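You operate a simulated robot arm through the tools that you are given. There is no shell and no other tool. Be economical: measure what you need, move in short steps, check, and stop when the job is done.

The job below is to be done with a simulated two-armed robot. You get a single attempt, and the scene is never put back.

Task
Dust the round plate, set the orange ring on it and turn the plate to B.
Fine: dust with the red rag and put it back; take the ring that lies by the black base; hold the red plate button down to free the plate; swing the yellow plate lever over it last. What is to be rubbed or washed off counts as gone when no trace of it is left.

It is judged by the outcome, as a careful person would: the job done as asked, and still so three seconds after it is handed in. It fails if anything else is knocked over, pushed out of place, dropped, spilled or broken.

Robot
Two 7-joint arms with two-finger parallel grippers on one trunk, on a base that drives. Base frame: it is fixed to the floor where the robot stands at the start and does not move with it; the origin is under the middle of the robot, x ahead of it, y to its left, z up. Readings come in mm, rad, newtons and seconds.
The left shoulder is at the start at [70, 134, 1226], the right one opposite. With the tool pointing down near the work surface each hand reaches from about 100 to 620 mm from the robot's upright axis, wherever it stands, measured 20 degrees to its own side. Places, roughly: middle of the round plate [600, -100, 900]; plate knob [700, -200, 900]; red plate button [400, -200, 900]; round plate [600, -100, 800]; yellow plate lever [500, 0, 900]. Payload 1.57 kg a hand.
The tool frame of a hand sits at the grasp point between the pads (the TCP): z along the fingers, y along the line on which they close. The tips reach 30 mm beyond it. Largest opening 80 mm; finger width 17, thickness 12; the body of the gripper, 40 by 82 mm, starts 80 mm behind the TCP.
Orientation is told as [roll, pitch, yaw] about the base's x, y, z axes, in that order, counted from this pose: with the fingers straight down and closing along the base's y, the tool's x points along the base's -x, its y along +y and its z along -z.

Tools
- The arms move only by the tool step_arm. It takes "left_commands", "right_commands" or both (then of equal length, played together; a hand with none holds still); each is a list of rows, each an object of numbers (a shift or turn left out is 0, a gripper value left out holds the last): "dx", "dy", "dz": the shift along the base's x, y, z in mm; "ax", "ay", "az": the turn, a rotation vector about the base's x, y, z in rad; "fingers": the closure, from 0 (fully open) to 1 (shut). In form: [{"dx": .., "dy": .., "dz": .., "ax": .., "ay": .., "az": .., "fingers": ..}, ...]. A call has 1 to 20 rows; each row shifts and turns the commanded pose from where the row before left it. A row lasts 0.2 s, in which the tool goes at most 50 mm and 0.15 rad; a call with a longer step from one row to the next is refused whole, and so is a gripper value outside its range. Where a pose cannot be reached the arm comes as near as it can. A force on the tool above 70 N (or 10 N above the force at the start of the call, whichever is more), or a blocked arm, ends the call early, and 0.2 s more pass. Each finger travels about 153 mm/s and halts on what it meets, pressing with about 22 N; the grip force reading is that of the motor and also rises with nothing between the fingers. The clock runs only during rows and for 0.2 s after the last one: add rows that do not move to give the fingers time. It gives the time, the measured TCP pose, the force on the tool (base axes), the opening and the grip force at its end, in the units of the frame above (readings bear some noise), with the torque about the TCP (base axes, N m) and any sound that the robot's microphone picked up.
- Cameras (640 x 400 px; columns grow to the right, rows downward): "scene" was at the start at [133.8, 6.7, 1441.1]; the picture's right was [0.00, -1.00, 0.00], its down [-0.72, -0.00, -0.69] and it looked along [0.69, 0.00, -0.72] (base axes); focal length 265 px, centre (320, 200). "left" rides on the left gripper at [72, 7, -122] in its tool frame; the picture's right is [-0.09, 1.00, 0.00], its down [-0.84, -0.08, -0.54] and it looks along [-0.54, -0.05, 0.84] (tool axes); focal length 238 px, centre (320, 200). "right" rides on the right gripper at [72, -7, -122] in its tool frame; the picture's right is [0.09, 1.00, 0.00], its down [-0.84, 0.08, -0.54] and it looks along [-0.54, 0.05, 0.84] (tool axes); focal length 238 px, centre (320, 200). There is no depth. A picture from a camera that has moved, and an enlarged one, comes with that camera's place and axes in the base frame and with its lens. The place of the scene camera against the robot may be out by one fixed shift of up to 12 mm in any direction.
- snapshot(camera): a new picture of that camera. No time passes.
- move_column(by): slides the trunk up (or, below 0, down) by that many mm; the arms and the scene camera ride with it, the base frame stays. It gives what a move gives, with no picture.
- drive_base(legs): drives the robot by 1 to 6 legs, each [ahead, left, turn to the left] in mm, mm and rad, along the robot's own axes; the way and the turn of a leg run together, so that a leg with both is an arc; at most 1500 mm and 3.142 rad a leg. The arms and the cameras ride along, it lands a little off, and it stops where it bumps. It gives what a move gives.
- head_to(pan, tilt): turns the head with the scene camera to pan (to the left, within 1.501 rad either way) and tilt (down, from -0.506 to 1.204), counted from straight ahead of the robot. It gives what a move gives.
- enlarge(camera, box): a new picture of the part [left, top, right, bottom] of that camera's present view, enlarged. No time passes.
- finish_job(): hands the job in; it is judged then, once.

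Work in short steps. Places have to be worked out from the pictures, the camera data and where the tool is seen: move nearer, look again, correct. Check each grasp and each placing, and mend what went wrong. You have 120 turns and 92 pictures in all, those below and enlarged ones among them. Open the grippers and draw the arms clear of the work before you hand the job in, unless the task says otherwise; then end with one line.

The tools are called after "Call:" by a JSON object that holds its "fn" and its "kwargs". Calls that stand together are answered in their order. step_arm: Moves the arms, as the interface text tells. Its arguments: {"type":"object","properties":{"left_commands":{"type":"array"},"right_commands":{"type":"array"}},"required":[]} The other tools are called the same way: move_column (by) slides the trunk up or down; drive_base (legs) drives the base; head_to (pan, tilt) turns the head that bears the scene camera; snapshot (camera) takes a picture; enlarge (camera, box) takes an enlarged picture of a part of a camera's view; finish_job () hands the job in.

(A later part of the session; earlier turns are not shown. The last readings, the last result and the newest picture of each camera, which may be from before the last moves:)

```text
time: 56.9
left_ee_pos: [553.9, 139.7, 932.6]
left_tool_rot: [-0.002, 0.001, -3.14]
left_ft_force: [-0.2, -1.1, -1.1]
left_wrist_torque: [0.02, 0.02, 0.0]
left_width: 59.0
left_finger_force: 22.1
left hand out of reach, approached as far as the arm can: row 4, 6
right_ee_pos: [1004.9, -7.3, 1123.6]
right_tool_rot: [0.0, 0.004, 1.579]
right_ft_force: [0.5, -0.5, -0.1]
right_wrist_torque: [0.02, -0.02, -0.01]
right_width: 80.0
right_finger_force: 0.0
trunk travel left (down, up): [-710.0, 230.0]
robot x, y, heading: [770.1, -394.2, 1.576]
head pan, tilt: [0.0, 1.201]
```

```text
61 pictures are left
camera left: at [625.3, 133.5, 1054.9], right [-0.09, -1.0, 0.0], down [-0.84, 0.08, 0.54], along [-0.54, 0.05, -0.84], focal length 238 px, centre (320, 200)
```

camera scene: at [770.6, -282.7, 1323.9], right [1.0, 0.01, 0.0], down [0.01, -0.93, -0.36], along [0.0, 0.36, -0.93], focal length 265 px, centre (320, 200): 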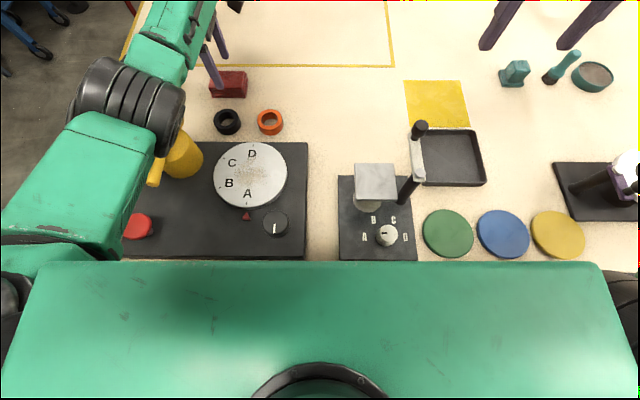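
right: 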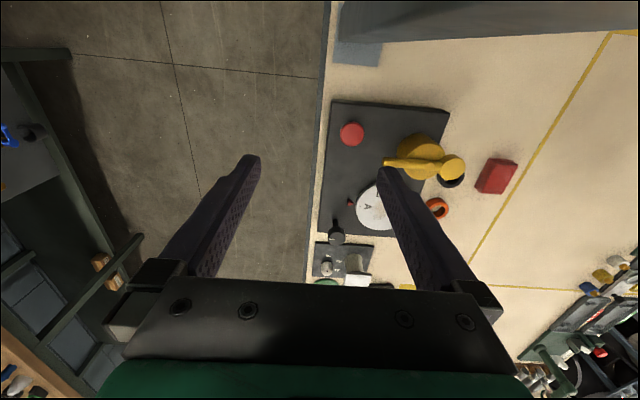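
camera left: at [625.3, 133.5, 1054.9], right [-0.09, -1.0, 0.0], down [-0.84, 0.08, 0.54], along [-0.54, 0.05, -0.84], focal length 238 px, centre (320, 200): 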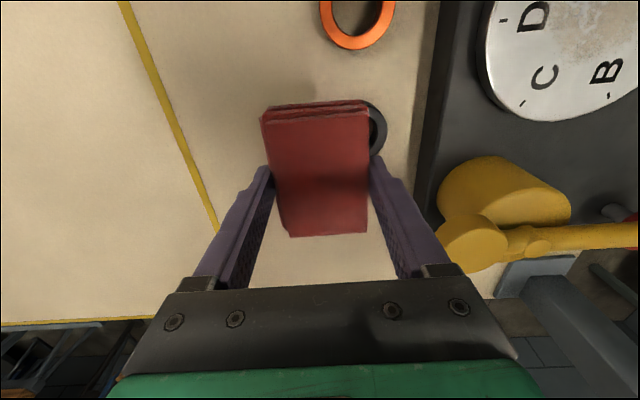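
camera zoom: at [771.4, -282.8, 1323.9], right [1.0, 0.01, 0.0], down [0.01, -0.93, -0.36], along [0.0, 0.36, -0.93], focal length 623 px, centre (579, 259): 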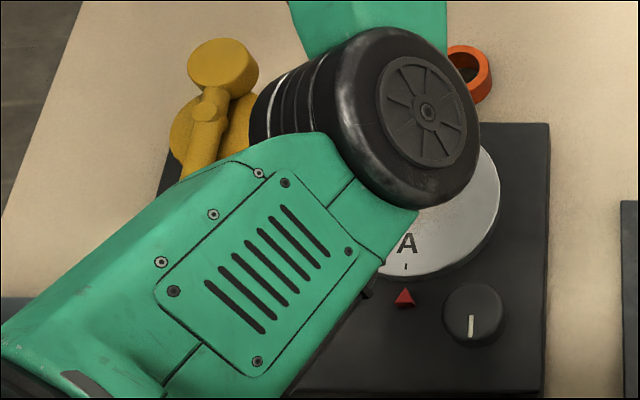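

The elbow folded inward because of the yaw. I raise the hand and turn back to the neutral yaw before going over the plate.

Call:
{"fn": "step_arm", "kwargs": {"left_commands": [{"dz": 35, "az": -0.14}, {"dz": 25, "az": -0.143}, {"az": -0.143}, {"az": -0.143}, {"az": -0.143}, {"az": -0.143}, {"az": -0.143}, {"az": -0.143}, {"az": -0.143}, {"az": -0.143}, {"az": -0.143}, {}]}}

Call:
{"fn": "snapshot", "kwargs": {"camera": "scene"}}

```text
time: 59.5
left_ee_pos: [546.4, 154.0, 990.0]
left_tool_rot: [-0.004, 0.003, 1.57]
left_ft_force: [-0.4, -0.5, -1.1]
left_wrist_torque: [0.0, -0.03, -0.01]
left_width: 59.3
left_finger_force: 22.0
left hand out of reach, approached as far as the arm can: row 1, 2
right_ee_pos: [1004.5, -8.2, 1124.9]
right_tool_rot: [-0.001, 0.002, 1.58]
right_ft_force: [-0.3, -0.3, 0.5]
right_wrist_torque: [0.0, -0.01, -0.01]
right_width: 80.0
right_finger_force: 0.1
trunk travel left (down, up): [-710.0, 230.0]
robot x, y, heading: [767.9, -395.6, 1.578]
head pan, tilt: [0.0, 1.201]
```

```text
60 pictures are left
camera scene: at [770.7, -282.7, 1323.9], right [1.0, 0.01, 0.0], down [0.01, -0.93, -0.36], along [0.0, 0.36, -0.93], focal length 265 px, centre (320, 200)
```

scene: 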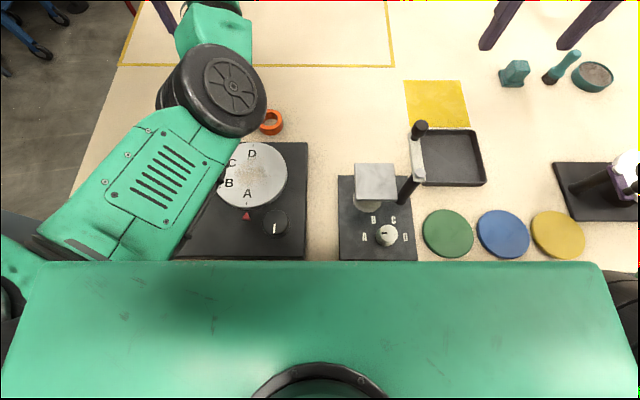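

Yaw is back to neutral. I move gradually toward the plate at this height and watch the elbow.

Call:
{"fn": "step_arm", "kwargs": {"left_commands": [{"dx": 14, "dy": -30}, {"dx": 14, "dy": -30}, {"dx": 14, "dy": -30}, {"dx": 14, "dy": -30}, {}]}}

Call:
{"fn": "snapshot", "kwargs": {"camera": "scene"}}

Call:
{"fn": "snapshot", "kwargs": {"camera": "left"}}

```text
time: 60.7
left_ee_pos: [551.0, 151.8, 969.7]
left_tool_rot: [-0.003, 0.001, 1.574]
left_ft_force: [0.5, -0.4, -0.2]
left_wrist_torque: [-0.03, -0.01, 0.0]
left_width: 59.0
left_finger_force: 22.0
left hand out of reach, approached as far as the arm can: row 1, 2, 3, 4
right_ee_pos: [1003.8, -8.2, 1124.8]
right_tool_rot: [-0.001, 0.003, 1.581]
right_ft_force: [-0.1, -0.6, -0.4]
right_wrist_torque: [-0.02, -0.01, 0.02]
right_width: 80.1
right_finger_force: 0.1
trunk travel left (down, up): [-710.0, 230.0]
robot x, y, heading: [769.2, -396.3, 1.574]
head pan, tilt: [0.0, 1.201]
```

```text
59 pictures are left
camera scene: at [770.7, -282.7, 1323.9], right [1.0, 0.01, 0.0], down [0.01, -0.93, -0.36], along [0.0, 0.36, -0.93], focal length 265 px, centre (320, 200)
```

scene: 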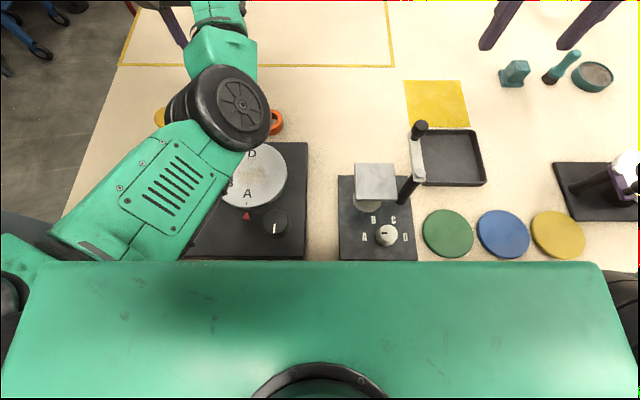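

```text
58 pictures are left
camera left: at [543.9, 81.3, 1091.9], right [-1.0, 0.09, 0.0], down [0.07, 0.84, 0.54], along [0.05, 0.54, -0.84], focal length 238 px, centre (320, 200)
```

left: 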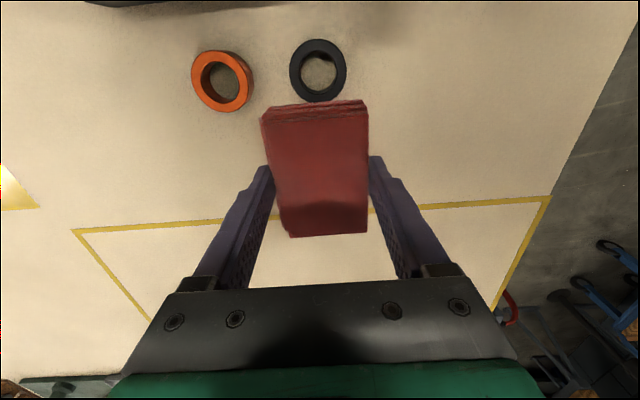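

The arm is held in a badly folded elbow posture. I stretch it out again, nearly straight, so it can refold, then come back.

Call:
{"fn": "step_arm", "kwargs": {"left_commands": [{"dy": 25, "dz": -15}, {"dy": 25, "dz": -15}, {"dy": 15, "dx": -5}, {"dy": 10}, {}]}}

Call:
{"fn": "snapshot", "kwargs": {"camera": "scene"}}

```text
time: 61.9
left_ee_pos: [547.9, 216.6, 947.4]
left_tool_rot: [-0.005, -0.023, 1.575]
left_ft_force: [0.5, -0.1, -0.6]
left_wrist_torque: [-0.02, 0.02, 0.01]
left_width: 59.5
left_finger_force: 22.0
left hand out of reach, approached as far as the arm can: row 3, 4
right_ee_pos: [1004.1, -7.5, 1124.8]
right_tool_rot: [-0.003, 0.003, 1.578]
right_ft_force: [0.4, -0.7, 0.6]
right_wrist_torque: [-0.01, -0.01, -0.01]
right_width: 80.1
right_finger_force: 0.1
trunk travel left (down, up): [-710.0, 230.0]
robot x, y, heading: [769.0, -397.1, 1.58]
head pan, tilt: [0.0, 1.201]
```

```text
57 pictures are left
camera scene: at [770.5, -282.5, 1323.9], right [1.0, 0.01, 0.0], down [0.01, -0.93, -0.36], along [0.0, 0.36, -0.93], focal length 265 px, centre (320, 200)
```

scene: 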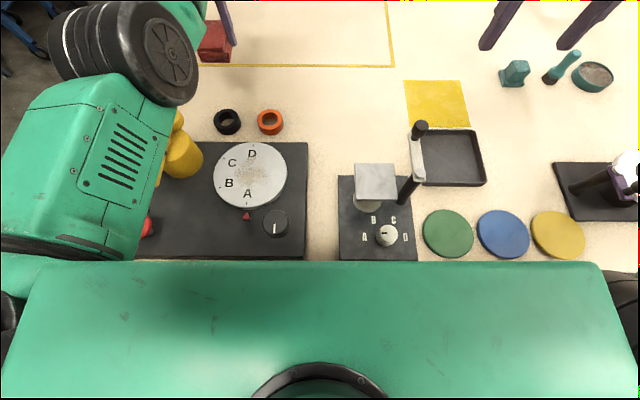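

The elbow is now up and to the left. I retract in y gradually.

Call:
{"fn": "step_arm", "kwargs": {"left_commands": [{"dy": -25, "dz": 10}, {"dy": -25, "dz": 10}, {"dy": -25, "dz": 10, "dx": 8}, {"dy": -25, "dx": 8}, {}]}}

Call:
{"fn": "snapshot", "kwargs": {"camera": "scene"}}

```text
time: 63.1
left_ee_pos: [550.7, 151.2, 969.4]
left_tool_rot: [-0.002, 0.003, 1.572]
left_ft_force: [0.9, -0.2, -0.9]
left_wrist_torque: [0.04, 0.01, 0.02]
left_width: 59.1
left_finger_force: 22.3
left hand out of reach, approached as far as the arm can: row 3, 4
right_ee_pos: [1004.1, -8.0, 1124.5]
right_tool_rot: [0.0, 0.004, 1.58]
right_ft_force: [0.3, 0.9, -0.2]
right_wrist_torque: [0.01, 0.01, -0.01]
right_width: 79.7
right_finger_force: 0.1
trunk travel left (down, up): [-710.0, 230.0]
robot x, y, heading: [768.1, -394.4, 1.574]
head pan, tilt: [0.0, 1.201]
```

```text
56 pictures are left
camera scene: at [771.1, -283.1, 1323.9], right [1.0, 0.01, 0.0], down [0.01, -0.93, -0.36], along [0.0, 0.36, -0.93], focal length 265 px, centre (320, 200)
```

scene: 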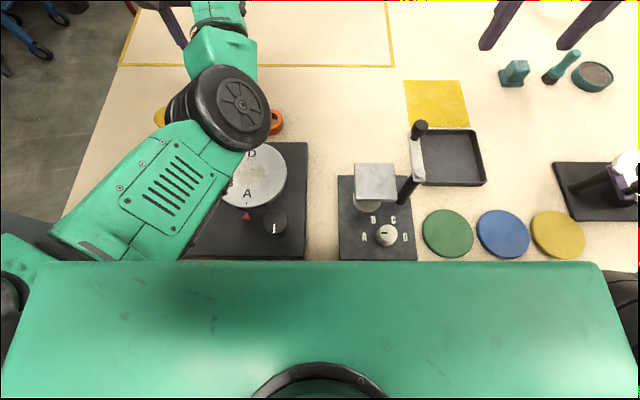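

Same limit again, so the elbow swivel must be undone. I stretch out, turn to the pick yaw and go low over the rag's spot, as in the earlier good posture, then look.

Call:
{"fn": "step_arm", "kwargs": {"left_commands": [{"dy": 25, "dz": -15}, {"dy": 25, "dz": -15}, {"dy": 10, "dz": -20, "dx": -8}, {"dz": -20, "az": 0.143}, {"dz": -10, "az": 0.143}, {"az": 0.143}, {"az": 0.143}, {"az": 0.143}, {"az": 0.143}, {"az": 0.143}, {"az": 0.143}, {"az": 0.143}, {"az": 0.143}, {"az": 0.14}, {}]}}

Call:
{"fn": "snapshot", "kwargs": {"camera": "scene"}}

```text
time: 66.3
left_ee_pos: [540.2, 210.1, 888.7]
left_tool_rot: [-0.001, 0.0, -3.139]
left_ft_force: [0.3, -0.3, -0.4]
left_wrist_torque: [0.02, 0.03, 0.0]
left_width: 59.2
left_finger_force: 21.8
right_ee_pos: [1004.2, -7.4, 1124.5]
right_tool_rot: [-0.001, 0.003, 1.58]
right_ft_force: [-0.8, 0.7, -0.2]
right_wrist_torque: [0.01, 0.0, 0.0]
right_width: 80.1
right_finger_force: 0.1
trunk travel left (down, up): [-710.0, 230.0]
robot x, y, heading: [766.1, -396.1, 1.575]
head pan, tilt: [0.0, 1.201]
```

```text
55 pictures are left
camera scene: at [770.6, -282.6, 1323.9], right [1.0, 0.01, 0.0], down [0.01, -0.93, -0.36], along [0.0, 0.36, -0.93], focal length 265 px, centre (320, 200)
```

scene: 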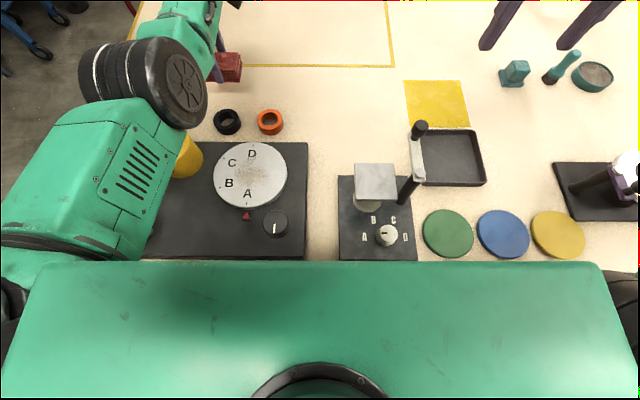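

Turning the yaw the other way should swing the elbow outward, as it did the first time. I raise a little and rotate all the way to about yaw 0.2.

Call:
{"fn": "step_arm", "kwargs": {"left_commands": [{"dz": 30, "dy": -5, "az": -0.147}, {"dz": 30, "az": -0.147}, {"dz": 20, "az": -0.147}, {"dz": 20, "az": -0.147}, {"dz": 10, "az": -0.147}, {"az": -0.147}, {"az": -0.147}, {"az": -0.147}, {"az": -0.147}, {"az": -0.147}, {"az": -0.147}, {"az": -0.147}, {"az": -0.147}, {"az": -0.147}, {"az": -0.147}, {"az": -0.147}, {"az": -0.147}, {"az": -0.147}, {"az": -0.147}, {}]}}

Call:
{"fn": "snapshot", "kwargs": {"camera": "scene"}}

```text
time: 70.5
left_ee_pos: [541.0, 206.1, 1000.0]
left_tool_rot: [-0.002, 0.002, 0.349]
left_ft_force: [1.0, 0.5, -0.9]
left_wrist_torque: [-0.03, 0.0, 0.0]
left_width: 59.0
left_finger_force: 21.7
right_ee_pos: [1004.4, -8.2, 1124.4]
right_tool_rot: [-0.002, 0.003, 1.582]
right_ft_force: [-0.2, 0.6, -0.1]
right_wrist_torque: [0.02, -0.01, 0.0]
right_width: 80.3
right_finger_force: 0.0
trunk travel left (down, up): [-710.0, 230.0]
robot x, y, heading: [769.8, -395.6, 1.575]
head pan, tilt: [0.0, 1.201]
```

```text
54 pictures are left
camera scene: at [770.6, -282.6, 1323.9], right [1.0, 0.01, 0.0], down [0.01, -0.93, -0.36], along [0.0, 0.36, -0.93], focal length 265 px, centre (320, 200)
```

scene: 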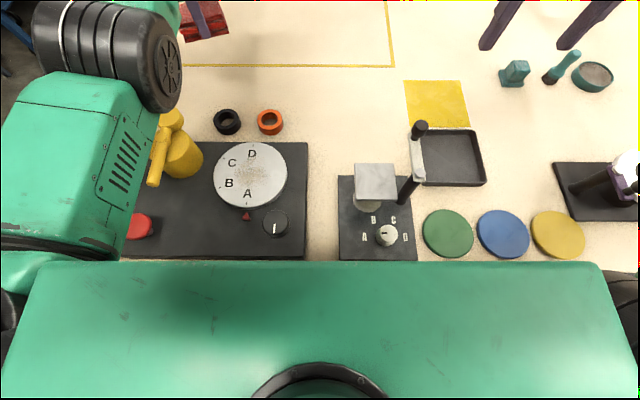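

Better: the elbow is moving outward. I turn a little further, then retract while turning back.

Call:
{"fn": "step_arm", "kwargs": {"left_commands": [{"az": -0.147, "dz": 10}, {"az": -0.147, "dz": 10}, {"az": -0.1}, {"dy": -20, "dz": 15}, {"dy": -25, "az": 0.1}, {"dy": -25, "az": 0.12}, {"dy": -25, "az": 0.14}, {"az": 0.14}, {}]}}

Call:
{"fn": "snapshot", "kwargs": {"camera": "scene"}}

```text
time: 72.5
left_ee_pos: [522.3, 147.3, 1032.3]
left_tool_rot: [-0.004, 0.0, 0.458]
left_ft_force: [-0.2, -0.2, -0.8]
left_wrist_torque: [0.02, 0.01, 0.0]
left_width: 59.2
left_finger_force: 21.8
left hand out of reach, approached as far as the arm can: row 6, 7
right_ee_pos: [1004.1, -6.1, 1124.3]
right_tool_rot: [-0.003, 0.003, 1.579]
right_ft_force: [0.6, 0.4, 0.1]
right_wrist_torque: [-0.03, 0.0, 0.01]
right_width: 79.8
right_finger_force: 0.1
trunk travel left (down, up): [-710.0, 230.0]
robot x, y, heading: [770.3, -393.7, 1.577]
head pan, tilt: [0.0, 1.201]
```

```text
53 pictures are left
camera scene: at [770.4, -282.4, 1323.8], right [1.0, 0.01, 0.0], down [0.01, -0.93, -0.36], along [0.0, 0.36, -0.93], focal length 265 px, centre (320, 200)
```

scene: 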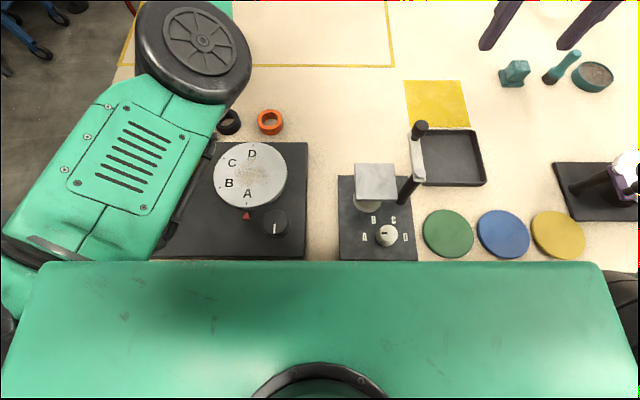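

The elbow keeps folding inward at this height. The starting posture was higher, with the wrist above the shoulder, so I go up with neutral yaw and retract there.

Call:
{"fn": "step_arm", "kwargs": {"left_commands": [{"dz": 25, "az": 0.14, "dy": 10}, {"dz": 25, "az": 0.14, "dy": 10}, {"dz": 25, "az": 0.14}, {"dz": 25, "az": 0.14}, {"dz": 25, "az": 0.14}, {"dz": 25, "az": 0.14}, {"az": 0.14}, {"az": 0.13}, {"dy": -20}, {"dy": -20}, {"dy": -25}, {"dy": -25}, {"dy": -25}, {}]}}

Call:
{"fn": "snapshot", "kwargs": {"camera": "scene"}}

```text
time: 75.5
left_ee_pos: [506.7, 176.5, 1179.7]
left_tool_rot: [0.026, -0.13, 1.422]
left_ft_force: [0.2, -0.4, 0.1]
left_wrist_torque: [-0.01, 0.01, 0.03]
left_width: 59.3
left_finger_force: 21.6
left hand out of reach, approached as far as the arm can: row 5, 6, 9, 10, 11, 12, 13
right_ee_pos: [1003.8, -6.7, 1125.3]
right_tool_rot: [-0.002, 0.002, 1.579]
right_ft_force: [-0.4, -0.1, -0.1]
right_wrist_torque: [0.01, -0.01, -0.01]
right_width: 80.2
right_finger_force: 0.0
trunk travel left (down, up): [-710.0, 230.0]
robot x, y, heading: [768.4, -401.5, 1.583]
head pan, tilt: [0.0, 1.201]
```

```text
52 pictures are left
camera scene: at [770.6, -282.6, 1323.9], right [1.0, 0.01, 0.0], down [0.01, -0.93, -0.36], along [0.0, 0.36, -0.93], focal length 265 px, centre (320, 200)
```

scene: 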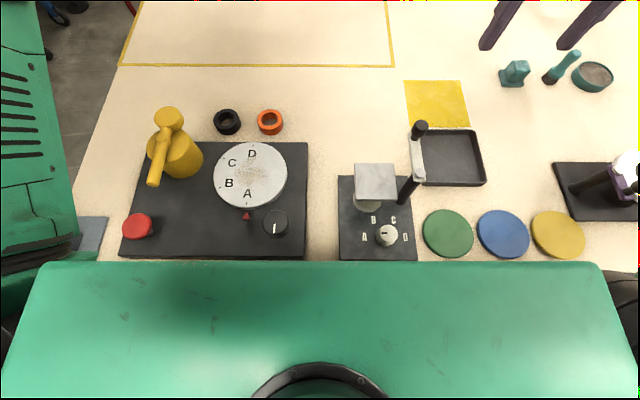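

The elbow is now high on the outside. I lower and level the tool, and try to retract from this posture.

Call:
{"fn": "step_arm", "kwargs": {"left_commands": [{"dz": -35, "ax": -0.07, "az": 0.07}, {"dz": -35, "ax": -0.06, "az": 0.07}, {"dz": -35}, {"dz": -20, "dy": -20}, {"dy": -25}, {"dy": -25}, {"dy": -25}, {}]}}

Call:
{"fn": "snapshot", "kwargs": {"camera": "scene"}}

```text
time: 77.3
left_ee_pos: [479.8, 122.2, 1080.4]
left_tool_rot: [0.023, -0.048, 1.517]
left_ft_force: [0.4, 0.9, -0.2]
left_wrist_torque: [-0.02, -0.02, 0.0]
left_width: 59.4
left_finger_force: 21.8
left hand out of reach, approached as far as the arm can: row 2, 5, 6, 7
right_ee_pos: [1004.3, -7.5, 1123.6]
right_tool_rot: [-0.002, 0.004, 1.58]
right_ft_force: [0.3, 0.2, -0.1]
right_wrist_torque: [0.01, 0.03, -0.01]
right_width: 79.9
right_finger_force: 0.2
trunk travel left (down, up): [-710.0, 230.0]
robot x, y, heading: [771.1, -394.1, 1.573]
head pan, tilt: [0.0, 1.201]
```

```text
51 pictures are left
camera scene: at [770.8, -282.6, 1323.9], right [1.0, 0.01, 0.0], down [0.01, -0.93, -0.36], along [0.0, 0.36, -0.93], focal length 265 px, centre (320, 200)
```

scene: 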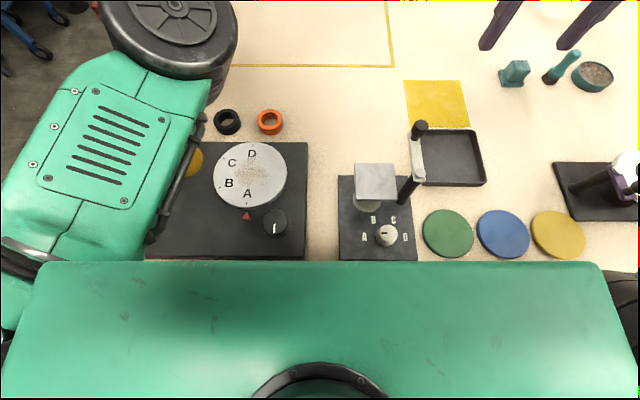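

The elbow is folded to the wrong side, but the stretched posture works fine. I will use it and let the base bring the hand back over the plate instead. First I stretch out above the free area, with the tool levelled.

Call:
{"fn": "step_arm", "kwargs": {"left_commands": [{"dy": 20, "dx": 25, "ax": -0.048, "ay": -0.023, "az": 0.054}, {"dy": 20, "dx": 25}, {"dy": 18, "dx": 25, "dz": -20}, {"dx": 25, "dz": -20}, {"dx": 25, "dz": -20}, {"dx": 23, "dz": -20}, {}]}}

Call:
{"fn": "snapshot", "kwargs": {"camera": "scene"}}

```text
time: 78.9
left_ee_pos: [627.0, 179.2, 1000.8]
left_tool_rot: [-0.002, -0.001, 1.573]
left_ft_force: [0.2, 0.2, -1.2]
left_wrist_torque: [-0.02, -0.01, -0.01]
left_width: 59.3
left_finger_force: 22.8
right_ee_pos: [1004.8, -7.4, 1124.6]
right_tool_rot: [-0.001, 0.005, 1.578]
right_ft_force: [-0.2, -0.5, -0.1]
right_wrist_torque: [0.0, -0.04, 0.0]
right_width: 80.0
right_finger_force: 0.1
trunk travel left (down, up): [-710.0, 230.0]
robot x, y, heading: [766.8, -394.9, 1.577]
head pan, tilt: [0.0, 1.201]
```

```text
50 pictures are left
camera scene: at [770.6, -283.0, 1323.9], right [1.0, 0.01, 0.0], down [0.01, -0.93, -0.36], along [0.0, 0.36, -0.93], focal length 265 px, centre (320, 200)
```

scene: 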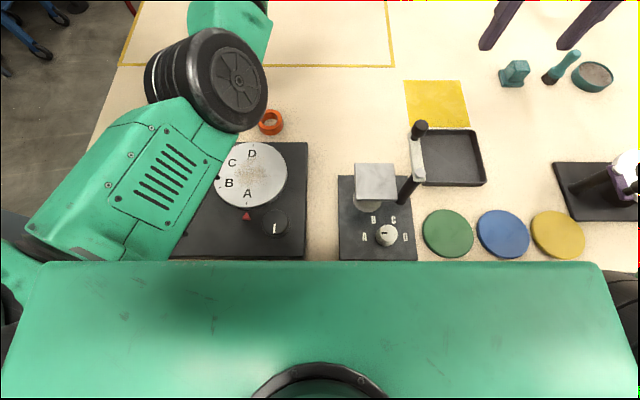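

Reached cleanly. Now I drive back 220 mm so the rag comes above the plate, and look.

Call:
{"fn": "drive_base", "kwargs": {"legs": [[-220, 0, 0]]}}

Call:
{"fn": "head_to", "kwargs": {"pan": 0.25, "tilt": 0.9}}

Call:
{"fn": "snapshot", "kwargs": {"camera": "scene"}}

Call:
{"fn": "snapshot", "kwargs": {"camera": "left"}}

```text
time: 80.6
left_ee_pos: [627.3, -39.1, 1000.9]
left_tool_rot: [-0.002, 0.0, 1.571]
left_ft_force: [0.2, -0.6, -1.6]
left_wrist_torque: [-0.05, -0.02, -0.03]
left_width: 59.1
left_finger_force: 21.9
right_ee_pos: [1004.3, -224.2, 1123.0]
right_tool_rot: [-0.002, 0.003, 1.583]
right_ft_force: [0.1, -0.7, -0.2]
right_wrist_torque: [0.01, 0.0, 0.02]
right_width: 80.3
right_finger_force: 0.1
trunk travel left (down, up): [-710.0, 230.0]
robot x, y, heading: [771.9, -611.8, 1.579]
head pan, tilt: [0.0, 1.201]
```

```text
time: 81.4
left_ee_pos: [625.6, -39.7, 1001.9]
left_tool_rot: [-0.001, -0.001, 1.573]
left_ft_force: [0.4, 0.3, 0.2]
left_wrist_torque: [-0.01, 0.02, 0.02]
left_width: 59.1
left_finger_force: 21.5
right_ee_pos: [1004.4, -226.0, 1124.9]
right_tool_rot: [-0.002, 0.004, 1.582]
right_ft_force: [0.3, -0.7, -1.1]
right_wrist_torque: [0.0, 0.03, 0.04]
right_width: 79.7
right_finger_force: 0.0
trunk travel left (down, up): [-710.0, 230.0]
robot x, y, heading: [770.1, -614.1, 1.583]
head pan, tilt: [0.25, 0.901]
```

```text
49 pictures are left
camera scene: at [753.3, -484.9, 1343.7], right [0.97, 0.25, 0.0], down [0.2, -0.76, -0.62], along [-0.16, 0.6, -0.78], focal length 265 px, centre (320, 200)
```

scene: 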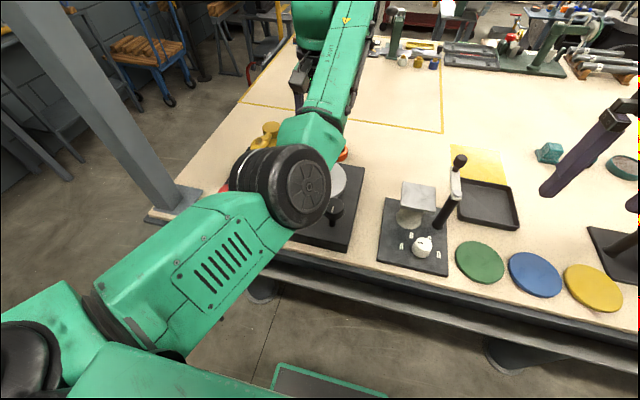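

```text
48 pictures are left
camera left: at [619.2, -110.1, 1124.2], right [-1.0, 0.09, 0.0], down [0.07, 0.84, 0.54], along [0.05, 0.54, -0.84], focal length 238 px, centre (320, 200)
```

left: 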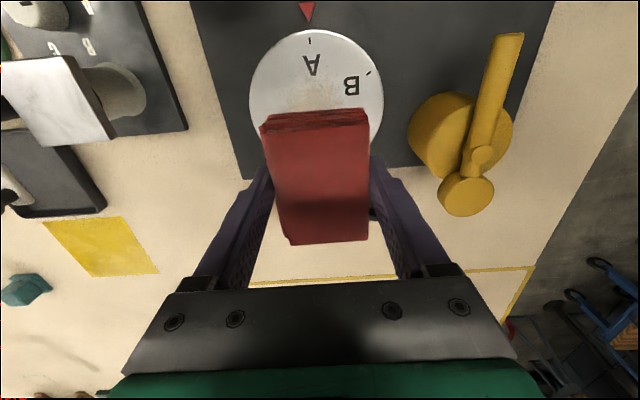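

The rag hangs above the plate, centred at about [628, -50] with radius ~74. I lower toward it, then feel for contact.

Call:
{"fn": "step_arm", "kwargs": {"left_commands": [{"dz": -35, "dy": -3}, {"dz": -35}, {"dz": -30}, {"dz": -10}, {}]}}

Call:
{"fn": "snapshot", "kwargs": {"camera": "left"}}

```text
time: 82.6
left_ee_pos: [625.4, -42.2, 892.1]
left_tool_rot: [-0.002, -0.001, 1.574]
left_ft_force: [-0.5, 1.3, -0.3]
left_wrist_torque: [-0.05, 0.03, 0.01]
left_width: 59.0
left_finger_force: 21.9
right_ee_pos: [1004.8, -226.2, 1124.9]
right_tool_rot: [-0.002, 0.003, 1.581]
right_ft_force: [-0.1, 0.4, -0.1]
right_wrist_torque: [0.0, -0.01, -0.01]
right_width: 79.9
right_finger_force: 0.1
trunk travel left (down, up): [-710.0, 230.0]
robot x, y, heading: [766.8, -613.2, 1.576]
head pan, tilt: [0.25, 0.901]
```

```text
47 pictures are left
camera left: at [619.6, -112.9, 1013.9], right [-1.0, 0.09, 0.0], down [0.07, 0.84, 0.54], along [0.05, 0.54, -0.84], focal length 238 px, centre (320, 200)
```

left: 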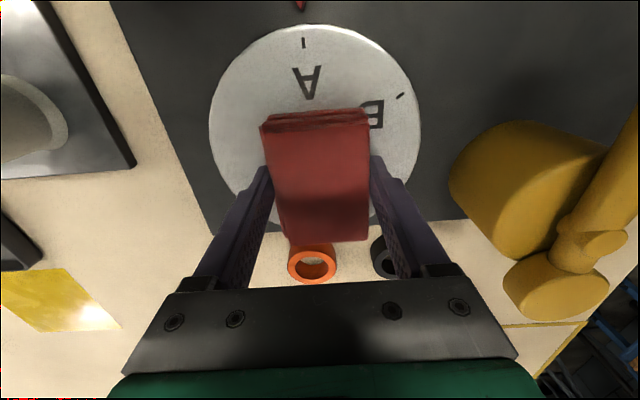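

Just above the plate. I step down 3 mm at a time until contact shows.

Call:
{"fn": "step_arm", "kwargs": {"left_commands": [{"dz": -3}, {"dz": -3}, {}]}}

Call:
{"fn": "step_arm", "kwargs": {"left_commands": [{"dz": -3}, {"dz": -3}, {}]}}

Call:
{"fn": "step_arm", "kwargs": {"left_commands": [{"dz": -3}, {}]}}

```text
time: 83.4
left_ee_pos: [625.9, -43.5, 890.6]
left_tool_rot: [0.0, -0.011, 1.574]
left_ft_force: [-2.1, 10.7, 29.6]
left_wrist_torque: [0.03, 0.04, -0.01]
left_width: 59.1
left_finger_force: 21.8
right_ee_pos: [1005.7, -228.2, 1125.8]
right_tool_rot: [-0.001, 0.001, 1.582]
right_ft_force: [0.1, 0.1, -0.2]
right_wrist_torque: [-0.05, 0.01, 0.01]
right_width: 80.1
right_finger_force: 0.1
trunk travel left (down, up): [-710.0, 230.0]
robot x, y, heading: [768.8, -615.1, 1.577]
head pan, tilt: [0.25, 0.901]
```

```text
time: 84.2
left_ee_pos: [627.8, -43.4, 887.1]
left_tool_rot: [0.0, -0.013, 1.575]
left_ft_force: [-1.9, 9.0, 40.8]
left_wrist_torque: [0.03, 0.56, 0.02]
left_width: 59.7
left_finger_force: 21.5
right_ee_pos: [1006.3, -230.9, 1125.6]
right_tool_rot: [-0.001, -0.004, 1.58]
right_ft_force: [0.2, 0.0, -0.4]
right_wrist_torque: [-0.03, 0.0, 0.03]
right_width: 79.9
right_finger_force: 0.1
trunk travel left (down, up): [-710.0, 230.0]
robot x, y, heading: [769.8, -620.8, 1.578]
head pan, tilt: [0.25, 0.901]
```

```text
time: 84.8
left_ee_pos: [628.3, -44.9, 888.1]
left_tool_rot: [-0.001, -0.019, 1.575]
left_ft_force: [-2.5, 10.6, 52.6]
left_wrist_torque: [-0.46, 0.02, -0.04]
left_width: 59.4
left_finger_force: 22.1
right_ee_pos: [1007.3, -231.8, 1127.9]
right_tool_rot: [0.001, -0.004, 1.581]
right_ft_force: [0.6, -0.4, 0.5]
right_wrist_torque: [0.0, -0.01, 0.01]
right_width: 80.0
right_finger_force: 0.1
trunk travel left (down, up): [-710.0, 230.0]
robot x, y, heading: [772.2, -612.8, 1.577]
head pan, tilt: [0.25, 0.901]
```

Contact, with the plate top at about z = 851, but pressing too hard. I ease up 7 mm and wipe a pattern around the centre.

Call:
{"fn": "step_arm", "kwargs": {"left_commands": [{"dz": 7}, {"dx": 12}, {"dx": 12}, {"dy": -12}, {"dx": -12}, {"dx": -12}, {"dx": -12}, {"dx": -12}, {"dy": -12}, {"dx": 12}, {"dx": 12}, {"dx": 12}, {"dx": 12}, {"dy": 12}, {"dy": 12}, {"dy": 12}, {"dx": -16}, {"dx": -16}, {"dx": -16}, {}]}}

Call:
{"fn": "snapshot", "kwargs": {"camera": "left"}}

```text
time: 89.0
left_ee_pos: [604.1, -33.0, 887.0]
left_tool_rot: [0.0, -0.008, 1.573]
left_ft_force: [11.0, -0.3, 22.3]
left_wrist_torque: [-0.15, -0.87, 0.14]
left_width: 59.6
left_finger_force: 22.0
right_ee_pos: [1008.1, -229.1, 1125.3]
right_tool_rot: [0.001, 0.001, 1.582]
right_ft_force: [-0.8, 0.6, -0.3]
right_wrist_torque: [-0.02, 0.0, 0.0]
right_width: 80.0
right_finger_force: 0.1
trunk travel left (down, up): [-710.0, 230.0]
robot x, y, heading: [771.2, -612.9, 1.577]
head pan, tilt: [0.25, 0.901]
```

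```text
46 pictures are left
camera left: at [597.5, -104.1, 1008.9], right [-1.0, 0.09, 0.0], down [0.08, 0.83, 0.55], along [0.05, 0.55, -0.84], focal length 238 px, centre (320, 200)
```

left: 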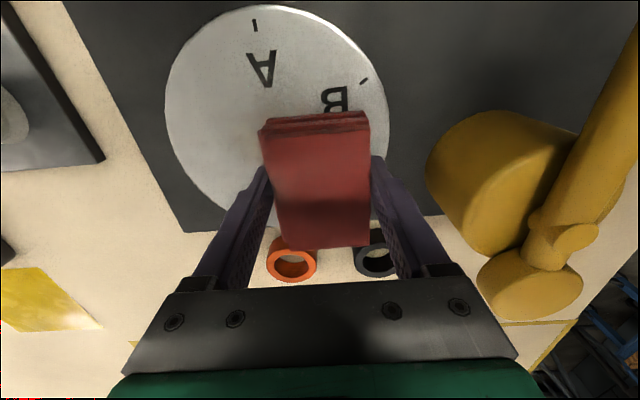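

The wipe works without slipping. I now cover the rest of the plate systematically in passes.

Call:
{"fn": "step_arm", "kwargs": {"left_commands": [{"dy": 15, "dx": -8}, {"dx": 17}, {"dx": 17}, {"dx": 17}, {"dx": 17}, {"dy": -18}, {"dx": -17}, {"dx": -17}, {"dx": -17}, {"dx": -17}, {"dy": -18}, {"dx": 17}, {"dx": 17}, {"dx": 17}, {"dx": 17}, {}]}}

Call:
{"fn": "step_arm", "kwargs": {"left_commands": [{"dy": -18}, {"dx": -17}, {"dx": -17}, {"dx": -17}, {"dx": -17}, {"dy": -12, "dx": 10}, {"dx": 15}, {"dx": 15}, {"dx": 15}, {"dy": 20, "dx": -25}, {"dy": 20}, {}]}}

Call:
{"fn": "step_arm", "kwargs": {"left_commands": [{"dz": 30}, {"dz": 40}, {"dz": 40}, {"dy": 40}, {"dy": 40}, {}]}}

Call:
{"fn": "snapshot", "kwargs": {"camera": "left"}}

```text
time: 92.4
left_ee_pos: [661.1, -56.2, 886.5]
left_tool_rot: [0.0, -0.008, 1.574]
left_ft_force: [-14.3, -2.1, 29.1]
left_wrist_torque: [-0.3, 0.97, 0.09]
left_width: 59.3
left_finger_force: 21.7
right_ee_pos: [1003.4, -230.7, 1125.7]
right_tool_rot: [-0.003, -0.003, 1.58]
right_ft_force: [0.2, 0.0, -0.2]
right_wrist_torque: [0.0, 0.0, 0.03]
right_width: 80.0
right_finger_force: 0.0
trunk travel left (down, up): [-710.0, 230.0]
robot x, y, heading: [773.1, -613.2, 1.581]
head pan, tilt: [0.25, 0.901]
```

```text
time: 95.0
left_ee_pos: [630.2, -41.8, 887.1]
left_tool_rot: [0.0, -0.006, 1.57]
left_ft_force: [11.2, -2.4, 17.5]
left_wrist_torque: [-0.2, 0.23, 0.01]
left_width: 59.4
left_finger_force: 22.5
right_ee_pos: [1009.7, -228.9, 1124.4]
right_tool_rot: [0.003, 0.001, 1.579]
right_ft_force: [0.0, -0.8, -0.4]
right_wrist_torque: [-0.03, 0.06, 0.02]
right_width: 80.2
right_finger_force: 0.0
trunk travel left (down, up): [-710.0, 230.0]
robot x, y, heading: [771.8, -613.3, 1.579]
head pan, tilt: [0.25, 0.901]
```

```text
time: 96.4
left_ee_pos: [624.8, -20.0, 996.2]
left_tool_rot: [-0.001, -0.001, 1.574]
left_ft_force: [-0.2, -0.3, 0.3]
left_wrist_torque: [0.03, 0.02, -0.02]
left_width: 59.7
left_finger_force: 21.8
left hand out of reach, approached as far as the arm can: row 4, 5
right_ee_pos: [1004.3, -225.1, 1124.7]
right_tool_rot: [-0.003, 0.003, 1.583]
right_ft_force: [0.7, -0.3, 0.4]
right_wrist_torque: [-0.03, 0.03, 0.0]
right_width: 79.7
right_finger_force: 0.0
trunk travel left (down, up): [-710.0, 230.0]
robot x, y, heading: [770.8, -615.5, 1.58]
head pan, tilt: [0.25, 0.901]
```

```text
45 pictures are left
camera left: at [617.0, -90.8, 1118.0], right [-1.0, 0.09, 0.0], down [0.07, 0.84, 0.54], along [0.05, 0.54, -0.84], focal length 238 px, centre (320, 200)
```

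left: 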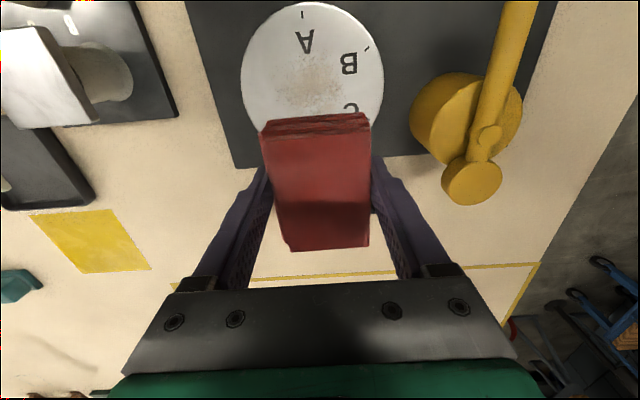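

Some brownish dust still shows; I look closer.

Call:
{"fn": "enlarge", "kwargs": {"camera": "left", "box": [220, 0, 400, 130]}}

```text
3.08 times, centred on (310, 65) of left
camera zoom: at [617.0, -90.8, 1118.0], right [-1.0, 0.09, 0.0], down [0.07, 0.84, 0.54], along [0.05, 0.54, -0.84], focal length 733 px, centre (351, 615)
```

zoom: 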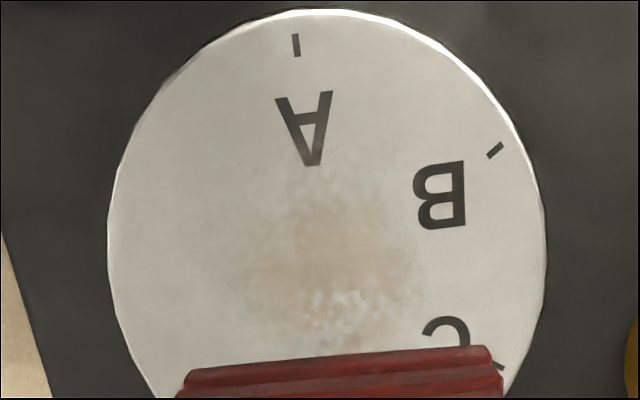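

The dust has partly faded; it needs more rubbing at the centre. I go back down and scrub with repeated strokes.

Call:
{"fn": "step_arm", "kwargs": {"left_commands": [{"dy": -25, "dz": -40}, {"dz": -40}, {"dz": -31}, {"dx": 25}, {"dx": -25}, {"dx": -25}, {"dx": 25, "dy": -10}, {"dx": 25}, {"dx": -25}, {"dx": -25, "dy": -10}, {"dx": 25}, {"dx": 25}, {"dx": -25, "dy": 10}, {"dx": -25}, {"dx": 25, "dy": 10}, {"dx": 25}, {"dx": -25, "dy": 10}, {"dx": -25}, {"dx": 25}, {}]}}

Call:
{"fn": "step_arm", "kwargs": {"left_commands": [{"dy": -22}, {"dy": -22}, {"dy": 22}, {"dy": 22, "dx": 12}, {"dy": -22}, {"dy": -22}, {"dy": 22}, {"dy": 22, "dx": 12}, {"dy": -22}, {"dy": -22}, {"dy": 22, "dx": -12}, {"dy": 22, "dx": -12}, {"dy": -22, "dx": -12}, {"dy": -22}, {"dy": 22}, {"dy": 22, "dx": -12}, {"dy": -22}, {"dy": -22}, {"dy": 22, "dx": 24}, {}]}}

Call:
{"fn": "step_arm", "kwargs": {"left_commands": [{"dy": -15}, {"dy": -15}, {"dx": 20}, {"dx": -20}, {"dx": -20}, {"dx": 20, "dy": 12}, {"dx": 20}, {"dx": -20, "dy": 12}, {"dx": -20}, {"dx": 20, "dy": 12}, {"dx": 20}, {"dx": -20, "dy": 8}, {"dx": -20}, {"dx": 20}, {"dz": 35}, {"dz": 40}, {"dz": 35}, {"dy": 30}, {"dy": 20}, {}]}}

Call:
{"fn": "enlarge", "kwargs": {"camera": "left", "box": [220, 0, 400, 130]}}

```text
time: 100.6
left_ee_pos: [621.2, -37.1, 886.9]
left_tool_rot: [0.0, -0.013, 1.576]
left_ft_force: [-18.6, 2.2, 38.7]
left_wrist_torque: [-0.22, -0.37, -0.08]
left_width: 59.2
left_finger_force: 22.0
right_ee_pos: [1002.6, -230.8, 1126.8]
right_tool_rot: [-0.004, -0.002, 1.583]
right_ft_force: [0.0, 0.2, -0.3]
right_wrist_torque: [-0.01, 0.03, -0.03]
right_width: 80.0
right_finger_force: 0.0
trunk travel left (down, up): [-710.0, 230.0]
robot x, y, heading: [766.4, -617.3, 1.582]
head pan, tilt: [0.25, 0.901]
```

```text
time: 104.8
left_ee_pos: [626.5, -60.6, 886.4]
left_tool_rot: [0.0, -0.009, 1.576]
left_ft_force: [-5.9, -6.8, 29.5]
left_wrist_torque: [-0.45, 1.22, 0.23]
left_width: 59.4
left_finger_force: 22.4
right_ee_pos: [1005.9, -231.4, 1126.0]
right_tool_rot: [0.0, -0.001, 1.581]
right_ft_force: [-0.3, 0.0, 0.2]
right_wrist_torque: [0.0, -0.02, -0.01]
right_width: 80.0
right_finger_force: 0.1
trunk travel left (down, up): [-710.0, 230.0]
robot x, y, heading: [769.2, -614.8, 1.579]
head pan, tilt: [0.25, 0.901]
```

```text
time: 107.5
left_ee_pos: [625.8, -45.3, 887.2]
left_tool_rot: [-0.011, -0.014, 1.562]
left_ft_force: [11.0, -1.7, 17.2]
left_wrist_torque: [-0.17, 0.26, 0.19]
left_width: 59.5
left_finger_force: 21.7
right_ee_pos: [1007.4, -232.0, 1127.0]
right_tool_rot: [-0.001, -0.002, 1.577]
right_ft_force: [-0.6, -0.4, -0.2]
right_wrist_torque: [0.03, 0.01, -0.02]
right_width: 79.9
right_finger_force: 0.1
trunk travel left (down, up): [-710.0, 230.0]
robot x, y, heading: [772.3, -619.6, 1.576]
head pan, tilt: [0.25, 0.901]
stopped in row 13 (left hand): the force on the tool passed its limit (the readings are from after the stop); the commanded pose is now the measured one
```

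```text
3.08 times, centred on (310, 65) of left
camera zoom: at [617.3, -117.1, 1008.7], right [-0.99, 0.1, -0.01], down [0.08, 0.83, 0.55], along [0.06, 0.55, -0.83], focal length 733 px, centre (351, 615)
```

zoom: 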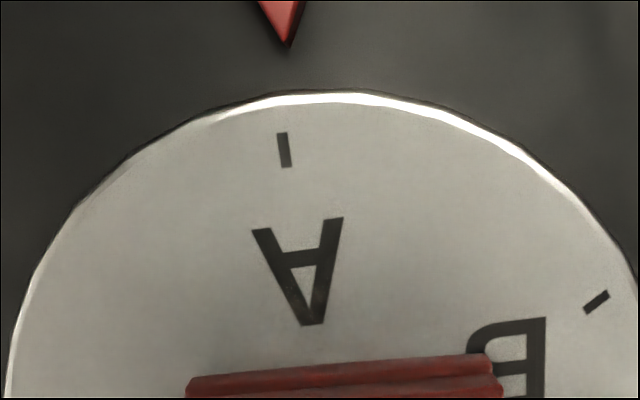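

The last call ended on the force limit; the plate and rag look undisturbed. I lift and inspect.

Call:
{"fn": "step_arm", "kwargs": {"left_commands": [{"dz": 35}, {"dz": 40}, {"dz": 35}, {"dy": 25}, {}]}}

Call:
{"fn": "enlarge", "kwargs": {"camera": "left", "box": [220, 0, 400, 130]}}

```text
time: 108.7
left_ee_pos: [623.0, -19.4, 993.3]
left_tool_rot: [-0.008, -0.003, 1.566]
left_ft_force: [-0.3, 0.0, -0.5]
left_wrist_torque: [-0.03, 0.02, -0.04]
left_width: 59.7
left_finger_force: 21.2
right_ee_pos: [1007.6, -227.4, 1125.4]
right_tool_rot: [-0.001, 0.001, 1.577]
right_ft_force: [0.0, -1.4, 0.2]
right_wrist_torque: [0.02, -0.01, -0.01]
right_width: 79.9
right_finger_force: 0.0
trunk travel left (down, up): [-710.0, 230.0]
robot x, y, heading: [768.3, -615.6, 1.58]
head pan, tilt: [0.25, 0.901]
```

```text
3.08 times, centred on (310, 65) of left
camera zoom: at [614.8, -89.6, 1114.9], right [-1.0, 0.1, -0.01], down [0.08, 0.83, 0.55], along [0.06, 0.54, -0.84], focal length 733 px, centre (351, 615)
```

zoom: 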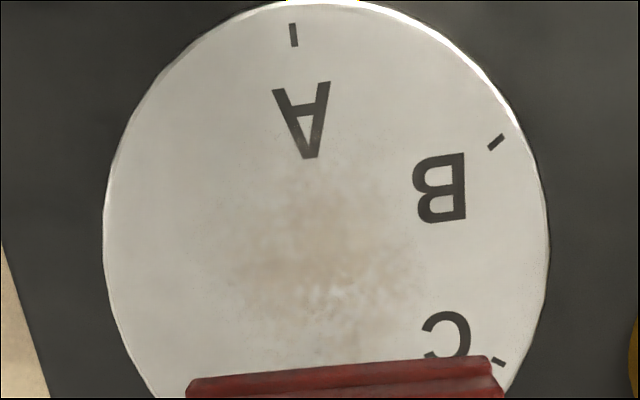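

It fades slowly, so more rubbing is needed. I continue with longer, faster strokes at steady pressure.

Call:
{"fn": "step_arm", "kwargs": {"left_commands": [{"dy": -30, "dz": -38, "ax": 0.0}, {"dz": -40}, {"dz": -30}, {"dx": 30}, {"dx": -30}, {"dx": -30}, {"dx": 30, "dy": -8}, {"dx": 30}, {"dx": -30}, {"dx": -30, "dy": -8}, {"dx": 30}, {"dx": 30}, {"dx": -30, "dy": 8}, {"dx": -30}, {"dx": 30, "dy": 8}, {"dx": 30}, {"dx": -30, "dy": 8}, {"dx": -30}, {"dx": 30}, {}]}}

Call:
{"fn": "step_arm", "kwargs": {"left_commands": [{"dy": -30}, {"dy": 30}, {"dy": -30, "dx": 8}, {"dy": 30}, {"dy": -30, "dx": 8}, {"dy": 30}, {"dy": -30, "dx": -8}, {"dy": 30}, {"dy": -30, "dx": -8}, {"dy": 30}, {"dy": -30, "dx": -8}, {"dy": 30}, {"dy": -30, "dx": -8}, {"dy": 30}, {"dy": -30, "dx": 8}, {"dy": 30}, {"dy": -30, "dx": 8}, {"dy": 30}, {"dy": -15}, {}]}}

Call:
{"fn": "step_arm", "kwargs": {"left_commands": [{"dx": 30}, {"dx": -30}, {"dx": -30}, {"dx": 30, "dy": -8}, {"dx": 30}, {"dx": -30}, {"dx": -30, "dy": -8}, {"dx": 30}, {"dx": 30}, {"dx": -30, "dy": 8}, {"dx": -30}, {"dx": 30, "dy": 8}, {"dx": 30}, {"dx": -30, "dy": 8}, {"dx": -30}, {"dx": 30}, {"dx": 20}, {"dx": -20}, {}]}}

Call:
{"fn": "step_arm", "kwargs": {"left_commands": [{"dz": 35}, {"dz": 40}, {"dz": 35}, {"dy": 25}, {}]}}

Call:
{"fn": "enlarge", "kwargs": {"camera": "left", "box": [220, 0, 400, 130]}}

```text
time: 112.9
left_ee_pos: [619.8, -42.1, 887.4]
left_tool_rot: [-0.002, -0.01, 1.569]
left_ft_force: [-18.1, 2.5, 28.5]
left_wrist_torque: [-0.13, 1.58, -0.22]
left_width: 59.7
left_finger_force: 22.1
right_ee_pos: [1003.8, -231.1, 1127.7]
right_tool_rot: [-0.001, -0.002, 1.578]
right_ft_force: [0.7, -0.7, 0.0]
right_wrist_torque: [0.01, 0.01, -0.01]
right_width: 79.8
right_finger_force: 0.1
trunk travel left (down, up): [-710.0, 230.0]
robot x, y, heading: [771.9, -613.3, 1.58]
head pan, tilt: [0.25, 0.901]
```

```text
time: 117.1
left_ee_pos: [623.9, -52.2, 888.1]
left_tool_rot: [-0.009, -0.008, 1.565]
left_ft_force: [0.0, 14.8, 21.1]
left_wrist_torque: [0.26, 0.78, -0.43]
left_width: 59.7
left_finger_force: 21.7
right_ee_pos: [1008.5, -227.2, 1124.8]
right_tool_rot: [0.0, 0.0, 1.578]
right_ft_force: [-0.5, -0.3, 0.8]
right_wrist_torque: [0.01, 0.01, -0.01]
right_width: 80.0
right_finger_force: 0.1
trunk travel left (down, up): [-710.0, 230.0]
robot x, y, heading: [772.8, -611.1, 1.576]
head pan, tilt: [0.25, 0.901]
```

```text
time: 121.1
left_ee_pos: [631.8, -47.9, 887.0]
left_tool_rot: [-0.011, -0.008, 1.558]
left_ft_force: [22.0, -1.5, 22.5]
left_wrist_torque: [-0.15, 0.23, 0.19]
left_width: 59.2
left_finger_force: 21.5
right_ee_pos: [1013.9, -232.1, 1124.4]
right_tool_rot: [0.005, -0.003, 1.576]
right_ft_force: [0.1, 0.1, -0.6]
right_wrist_torque: [0.0, 0.0, 0.03]
right_width: 79.9
right_finger_force: 0.1
trunk travel left (down, up): [-710.0, 230.0]
robot x, y, heading: [767.2, -620.6, 1.574]
head pan, tilt: [0.25, 0.901]
```

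```text
time: 122.3
left_ee_pos: [621.2, -18.4, 994.6]
left_tool_rot: [-0.005, -0.004, 1.565]
left_ft_force: [0.2, -1.0, -0.5]
left_wrist_torque: [0.04, 0.01, 0.01]
left_width: 59.4
left_finger_force: 22.1
left hand out of reach, approached as far as the arm can: row 3
right_ee_pos: [1008.1, -227.0, 1124.2]
right_tool_rot: [0.001, 0.001, 1.578]
right_ft_force: [0.1, 1.1, -0.4]
right_wrist_torque: [0.03, -0.01, -0.01]
right_width: 80.0
right_finger_force: 0.1
trunk travel left (down, up): [-710.0, 230.0]
robot x, y, heading: [772.3, -615.8, 1.577]
head pan, tilt: [0.25, 0.901]
```

```text
3.08 times, centred on (310, 65) of left
camera zoom: at [613.0, -89.9, 1116.4], right [-1.0, 0.1, -0.01], down [0.08, 0.83, 0.55], along [0.06, 0.54, -0.84], focal length 733 px, centre (351, 615)
```

zoom: 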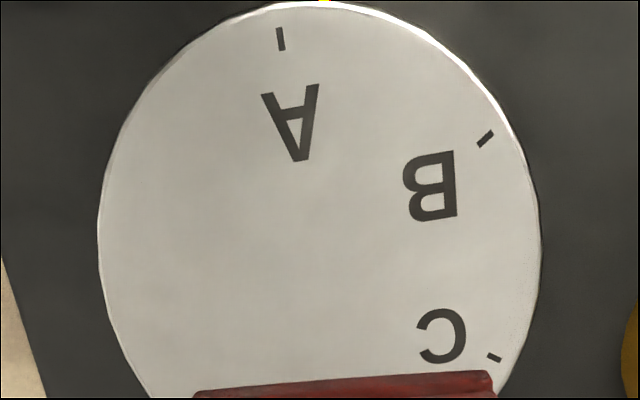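

The visible part is clean now. I drive ahead again to put the rag back, and check the rest of the plate from there.

Call:
{"fn": "drive_base", "kwargs": {"legs": [[220, 0, 0]]}}

Call:
{"fn": "enlarge", "kwargs": {"camera": "scene", "box": [120, 60, 360, 260]}}

```text
time: 124.0
left_ee_pos: [620.6, 198.1, 993.3]
left_tool_rot: [-0.009, -0.003, 1.564]
left_ft_force: [-1.0, 0.8, -1.0]
left_wrist_torque: [0.01, 0.0, 0.02]
left_width: 59.3
left_finger_force: 21.9
right_ee_pos: [1005.3, -9.9, 1124.5]
right_tool_rot: [0.0, 0.002, 1.578]
right_ft_force: [0.4, 0.9, -0.3]
right_wrist_torque: [0.02, 0.0, 0.01]
right_width: 80.1
right_finger_force: 0.1
trunk travel left (down, up): [-710.0, 230.0]
robot x, y, heading: [767.4, -392.7, 1.576]
head pan, tilt: [0.25, 0.901]
```

```text
2.00 times, centred on (240, 160) of scene
camera zoom: at [753.3, -268.1, 1343.8], right [0.97, 0.25, 0.0], down [0.2, -0.76, -0.62], along [-0.16, 0.6, -0.78], focal length 530 px, centre (480, 280)
```

zoom: 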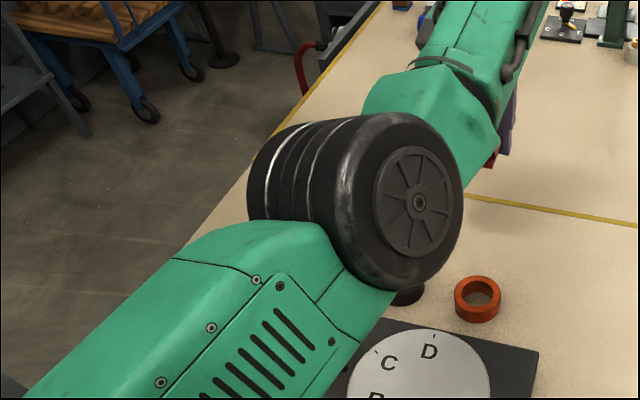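

I move toward the rag's spot, turning to yaw π on the way down to z ≈ 900.

Call:
{"fn": "step_arm", "kwargs": {"left_commands": [{"dx": -20, "dz": -25}, {"dx": -20, "dz": -25}, {"dx": -20, "dz": -25}, {"dx": -20, "dz": -15}, {"az": 0.1435}, {"az": 0.1435}, {"az": 0.1435}, {"az": 0.1435}, {"az": 0.1435}, {"az": 0.1435}, {"az": 0.1435}, {"az": 0.1435}, {"az": 0.1435}, {"az": 0.1435}, {"az": 0.1435}, {"dy": 12}, {}]}}

Call:
{"fn": "snapshot", "kwargs": {"camera": "left"}}

```text
time: 127.6
left_ee_pos: [540.9, 210.4, 904.0]
left_tool_rot: [-0.008, -0.001, -3.141]
left_ft_force: [0.2, -0.7, -1.6]
left_wrist_torque: [0.0, -0.05, 0.02]
left_width: 59.4
left_finger_force: 22.0
right_ee_pos: [1005.8, -9.4, 1124.5]
right_tool_rot: [-0.001, 0.005, 1.578]
right_ft_force: [0.0, -0.1, -0.1]
right_wrist_torque: [0.01, -0.01, 0.02]
right_width: 79.8
right_finger_force: 0.1
trunk travel left (down, up): [-710.0, 230.0]
robot x, y, heading: [771.2, -393.6, 1.571]
head pan, tilt: [0.25, 0.901]
```

```text
39 pictures are left
camera left: at [612.7, 204.8, 1025.8], right [-0.09, -1.0, -0.01], down [-0.84, 0.07, 0.54], along [-0.54, 0.06, -0.84], focal length 238 px, centre (320, 200)
```

left: 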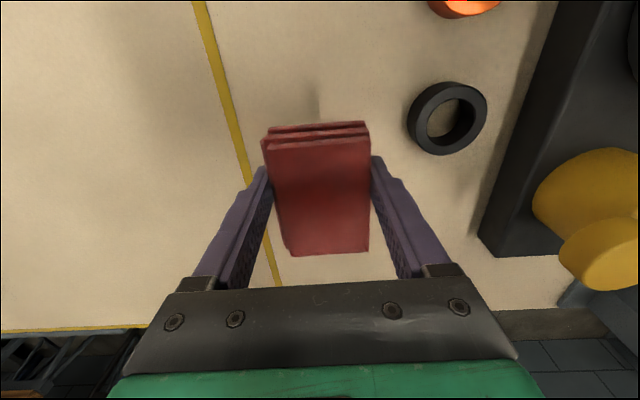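

The rag slid about 11 mm in the fingers during wiping, so I offset the hand by +10 in x to set it in its original place, then lower to contact.

Call:
{"fn": "step_arm", "kwargs": {"left_commands": [{"dx": 10, "dy": 2, "dz": -30}, {"dz": -30}, {}]}}

Call:
{"fn": "step_arm", "kwargs": {"left_commands": [{"dz": -3}, {"dz": -2}, {}]}}

```text
time: 128.4
left_ee_pos: [548.5, 213.9, 842.5]
left_tool_rot: [-0.009, -0.002, -3.139]
left_ft_force: [0.3, 0.5, -0.7]
left_wrist_torque: [0.02, 0.0, 0.02]
left_width: 59.6
left_finger_force: 21.7
right_ee_pos: [1007.9, -9.6, 1124.1]
right_tool_rot: [0.0, 0.002, 1.576]
right_ft_force: [0.4, -0.6, 0.4]
right_wrist_torque: [0.0, 0.01, -0.01]
right_width: 80.2
right_finger_force: 0.1
trunk travel left (down, up): [-710.0, 230.0]
robot x, y, heading: [768.8, -399.3, 1.576]
head pan, tilt: [0.25, 0.901]
```

```text
time: 129.2
left_ee_pos: [548.3, 214.3, 838.8]
left_tool_rot: [-0.009, 0.0, -3.142]
left_ft_force: [0.4, -0.9, -0.9]
left_wrist_torque: [-0.02, -0.02, 0.02]
left_width: 59.5
left_finger_force: 21.8
right_ee_pos: [1005.4, -8.9, 1125.1]
right_tool_rot: [-0.001, 0.002, 1.575]
right_ft_force: [0.2, -1.3, -0.2]
right_wrist_torque: [0.01, 0.0, 0.04]
right_width: 79.9
right_finger_force: 0.0
trunk travel left (down, up): [-710.0, 230.0]
robot x, y, heading: [767.1, -399.5, 1.57]
head pan, tilt: [0.25, 0.901]
```

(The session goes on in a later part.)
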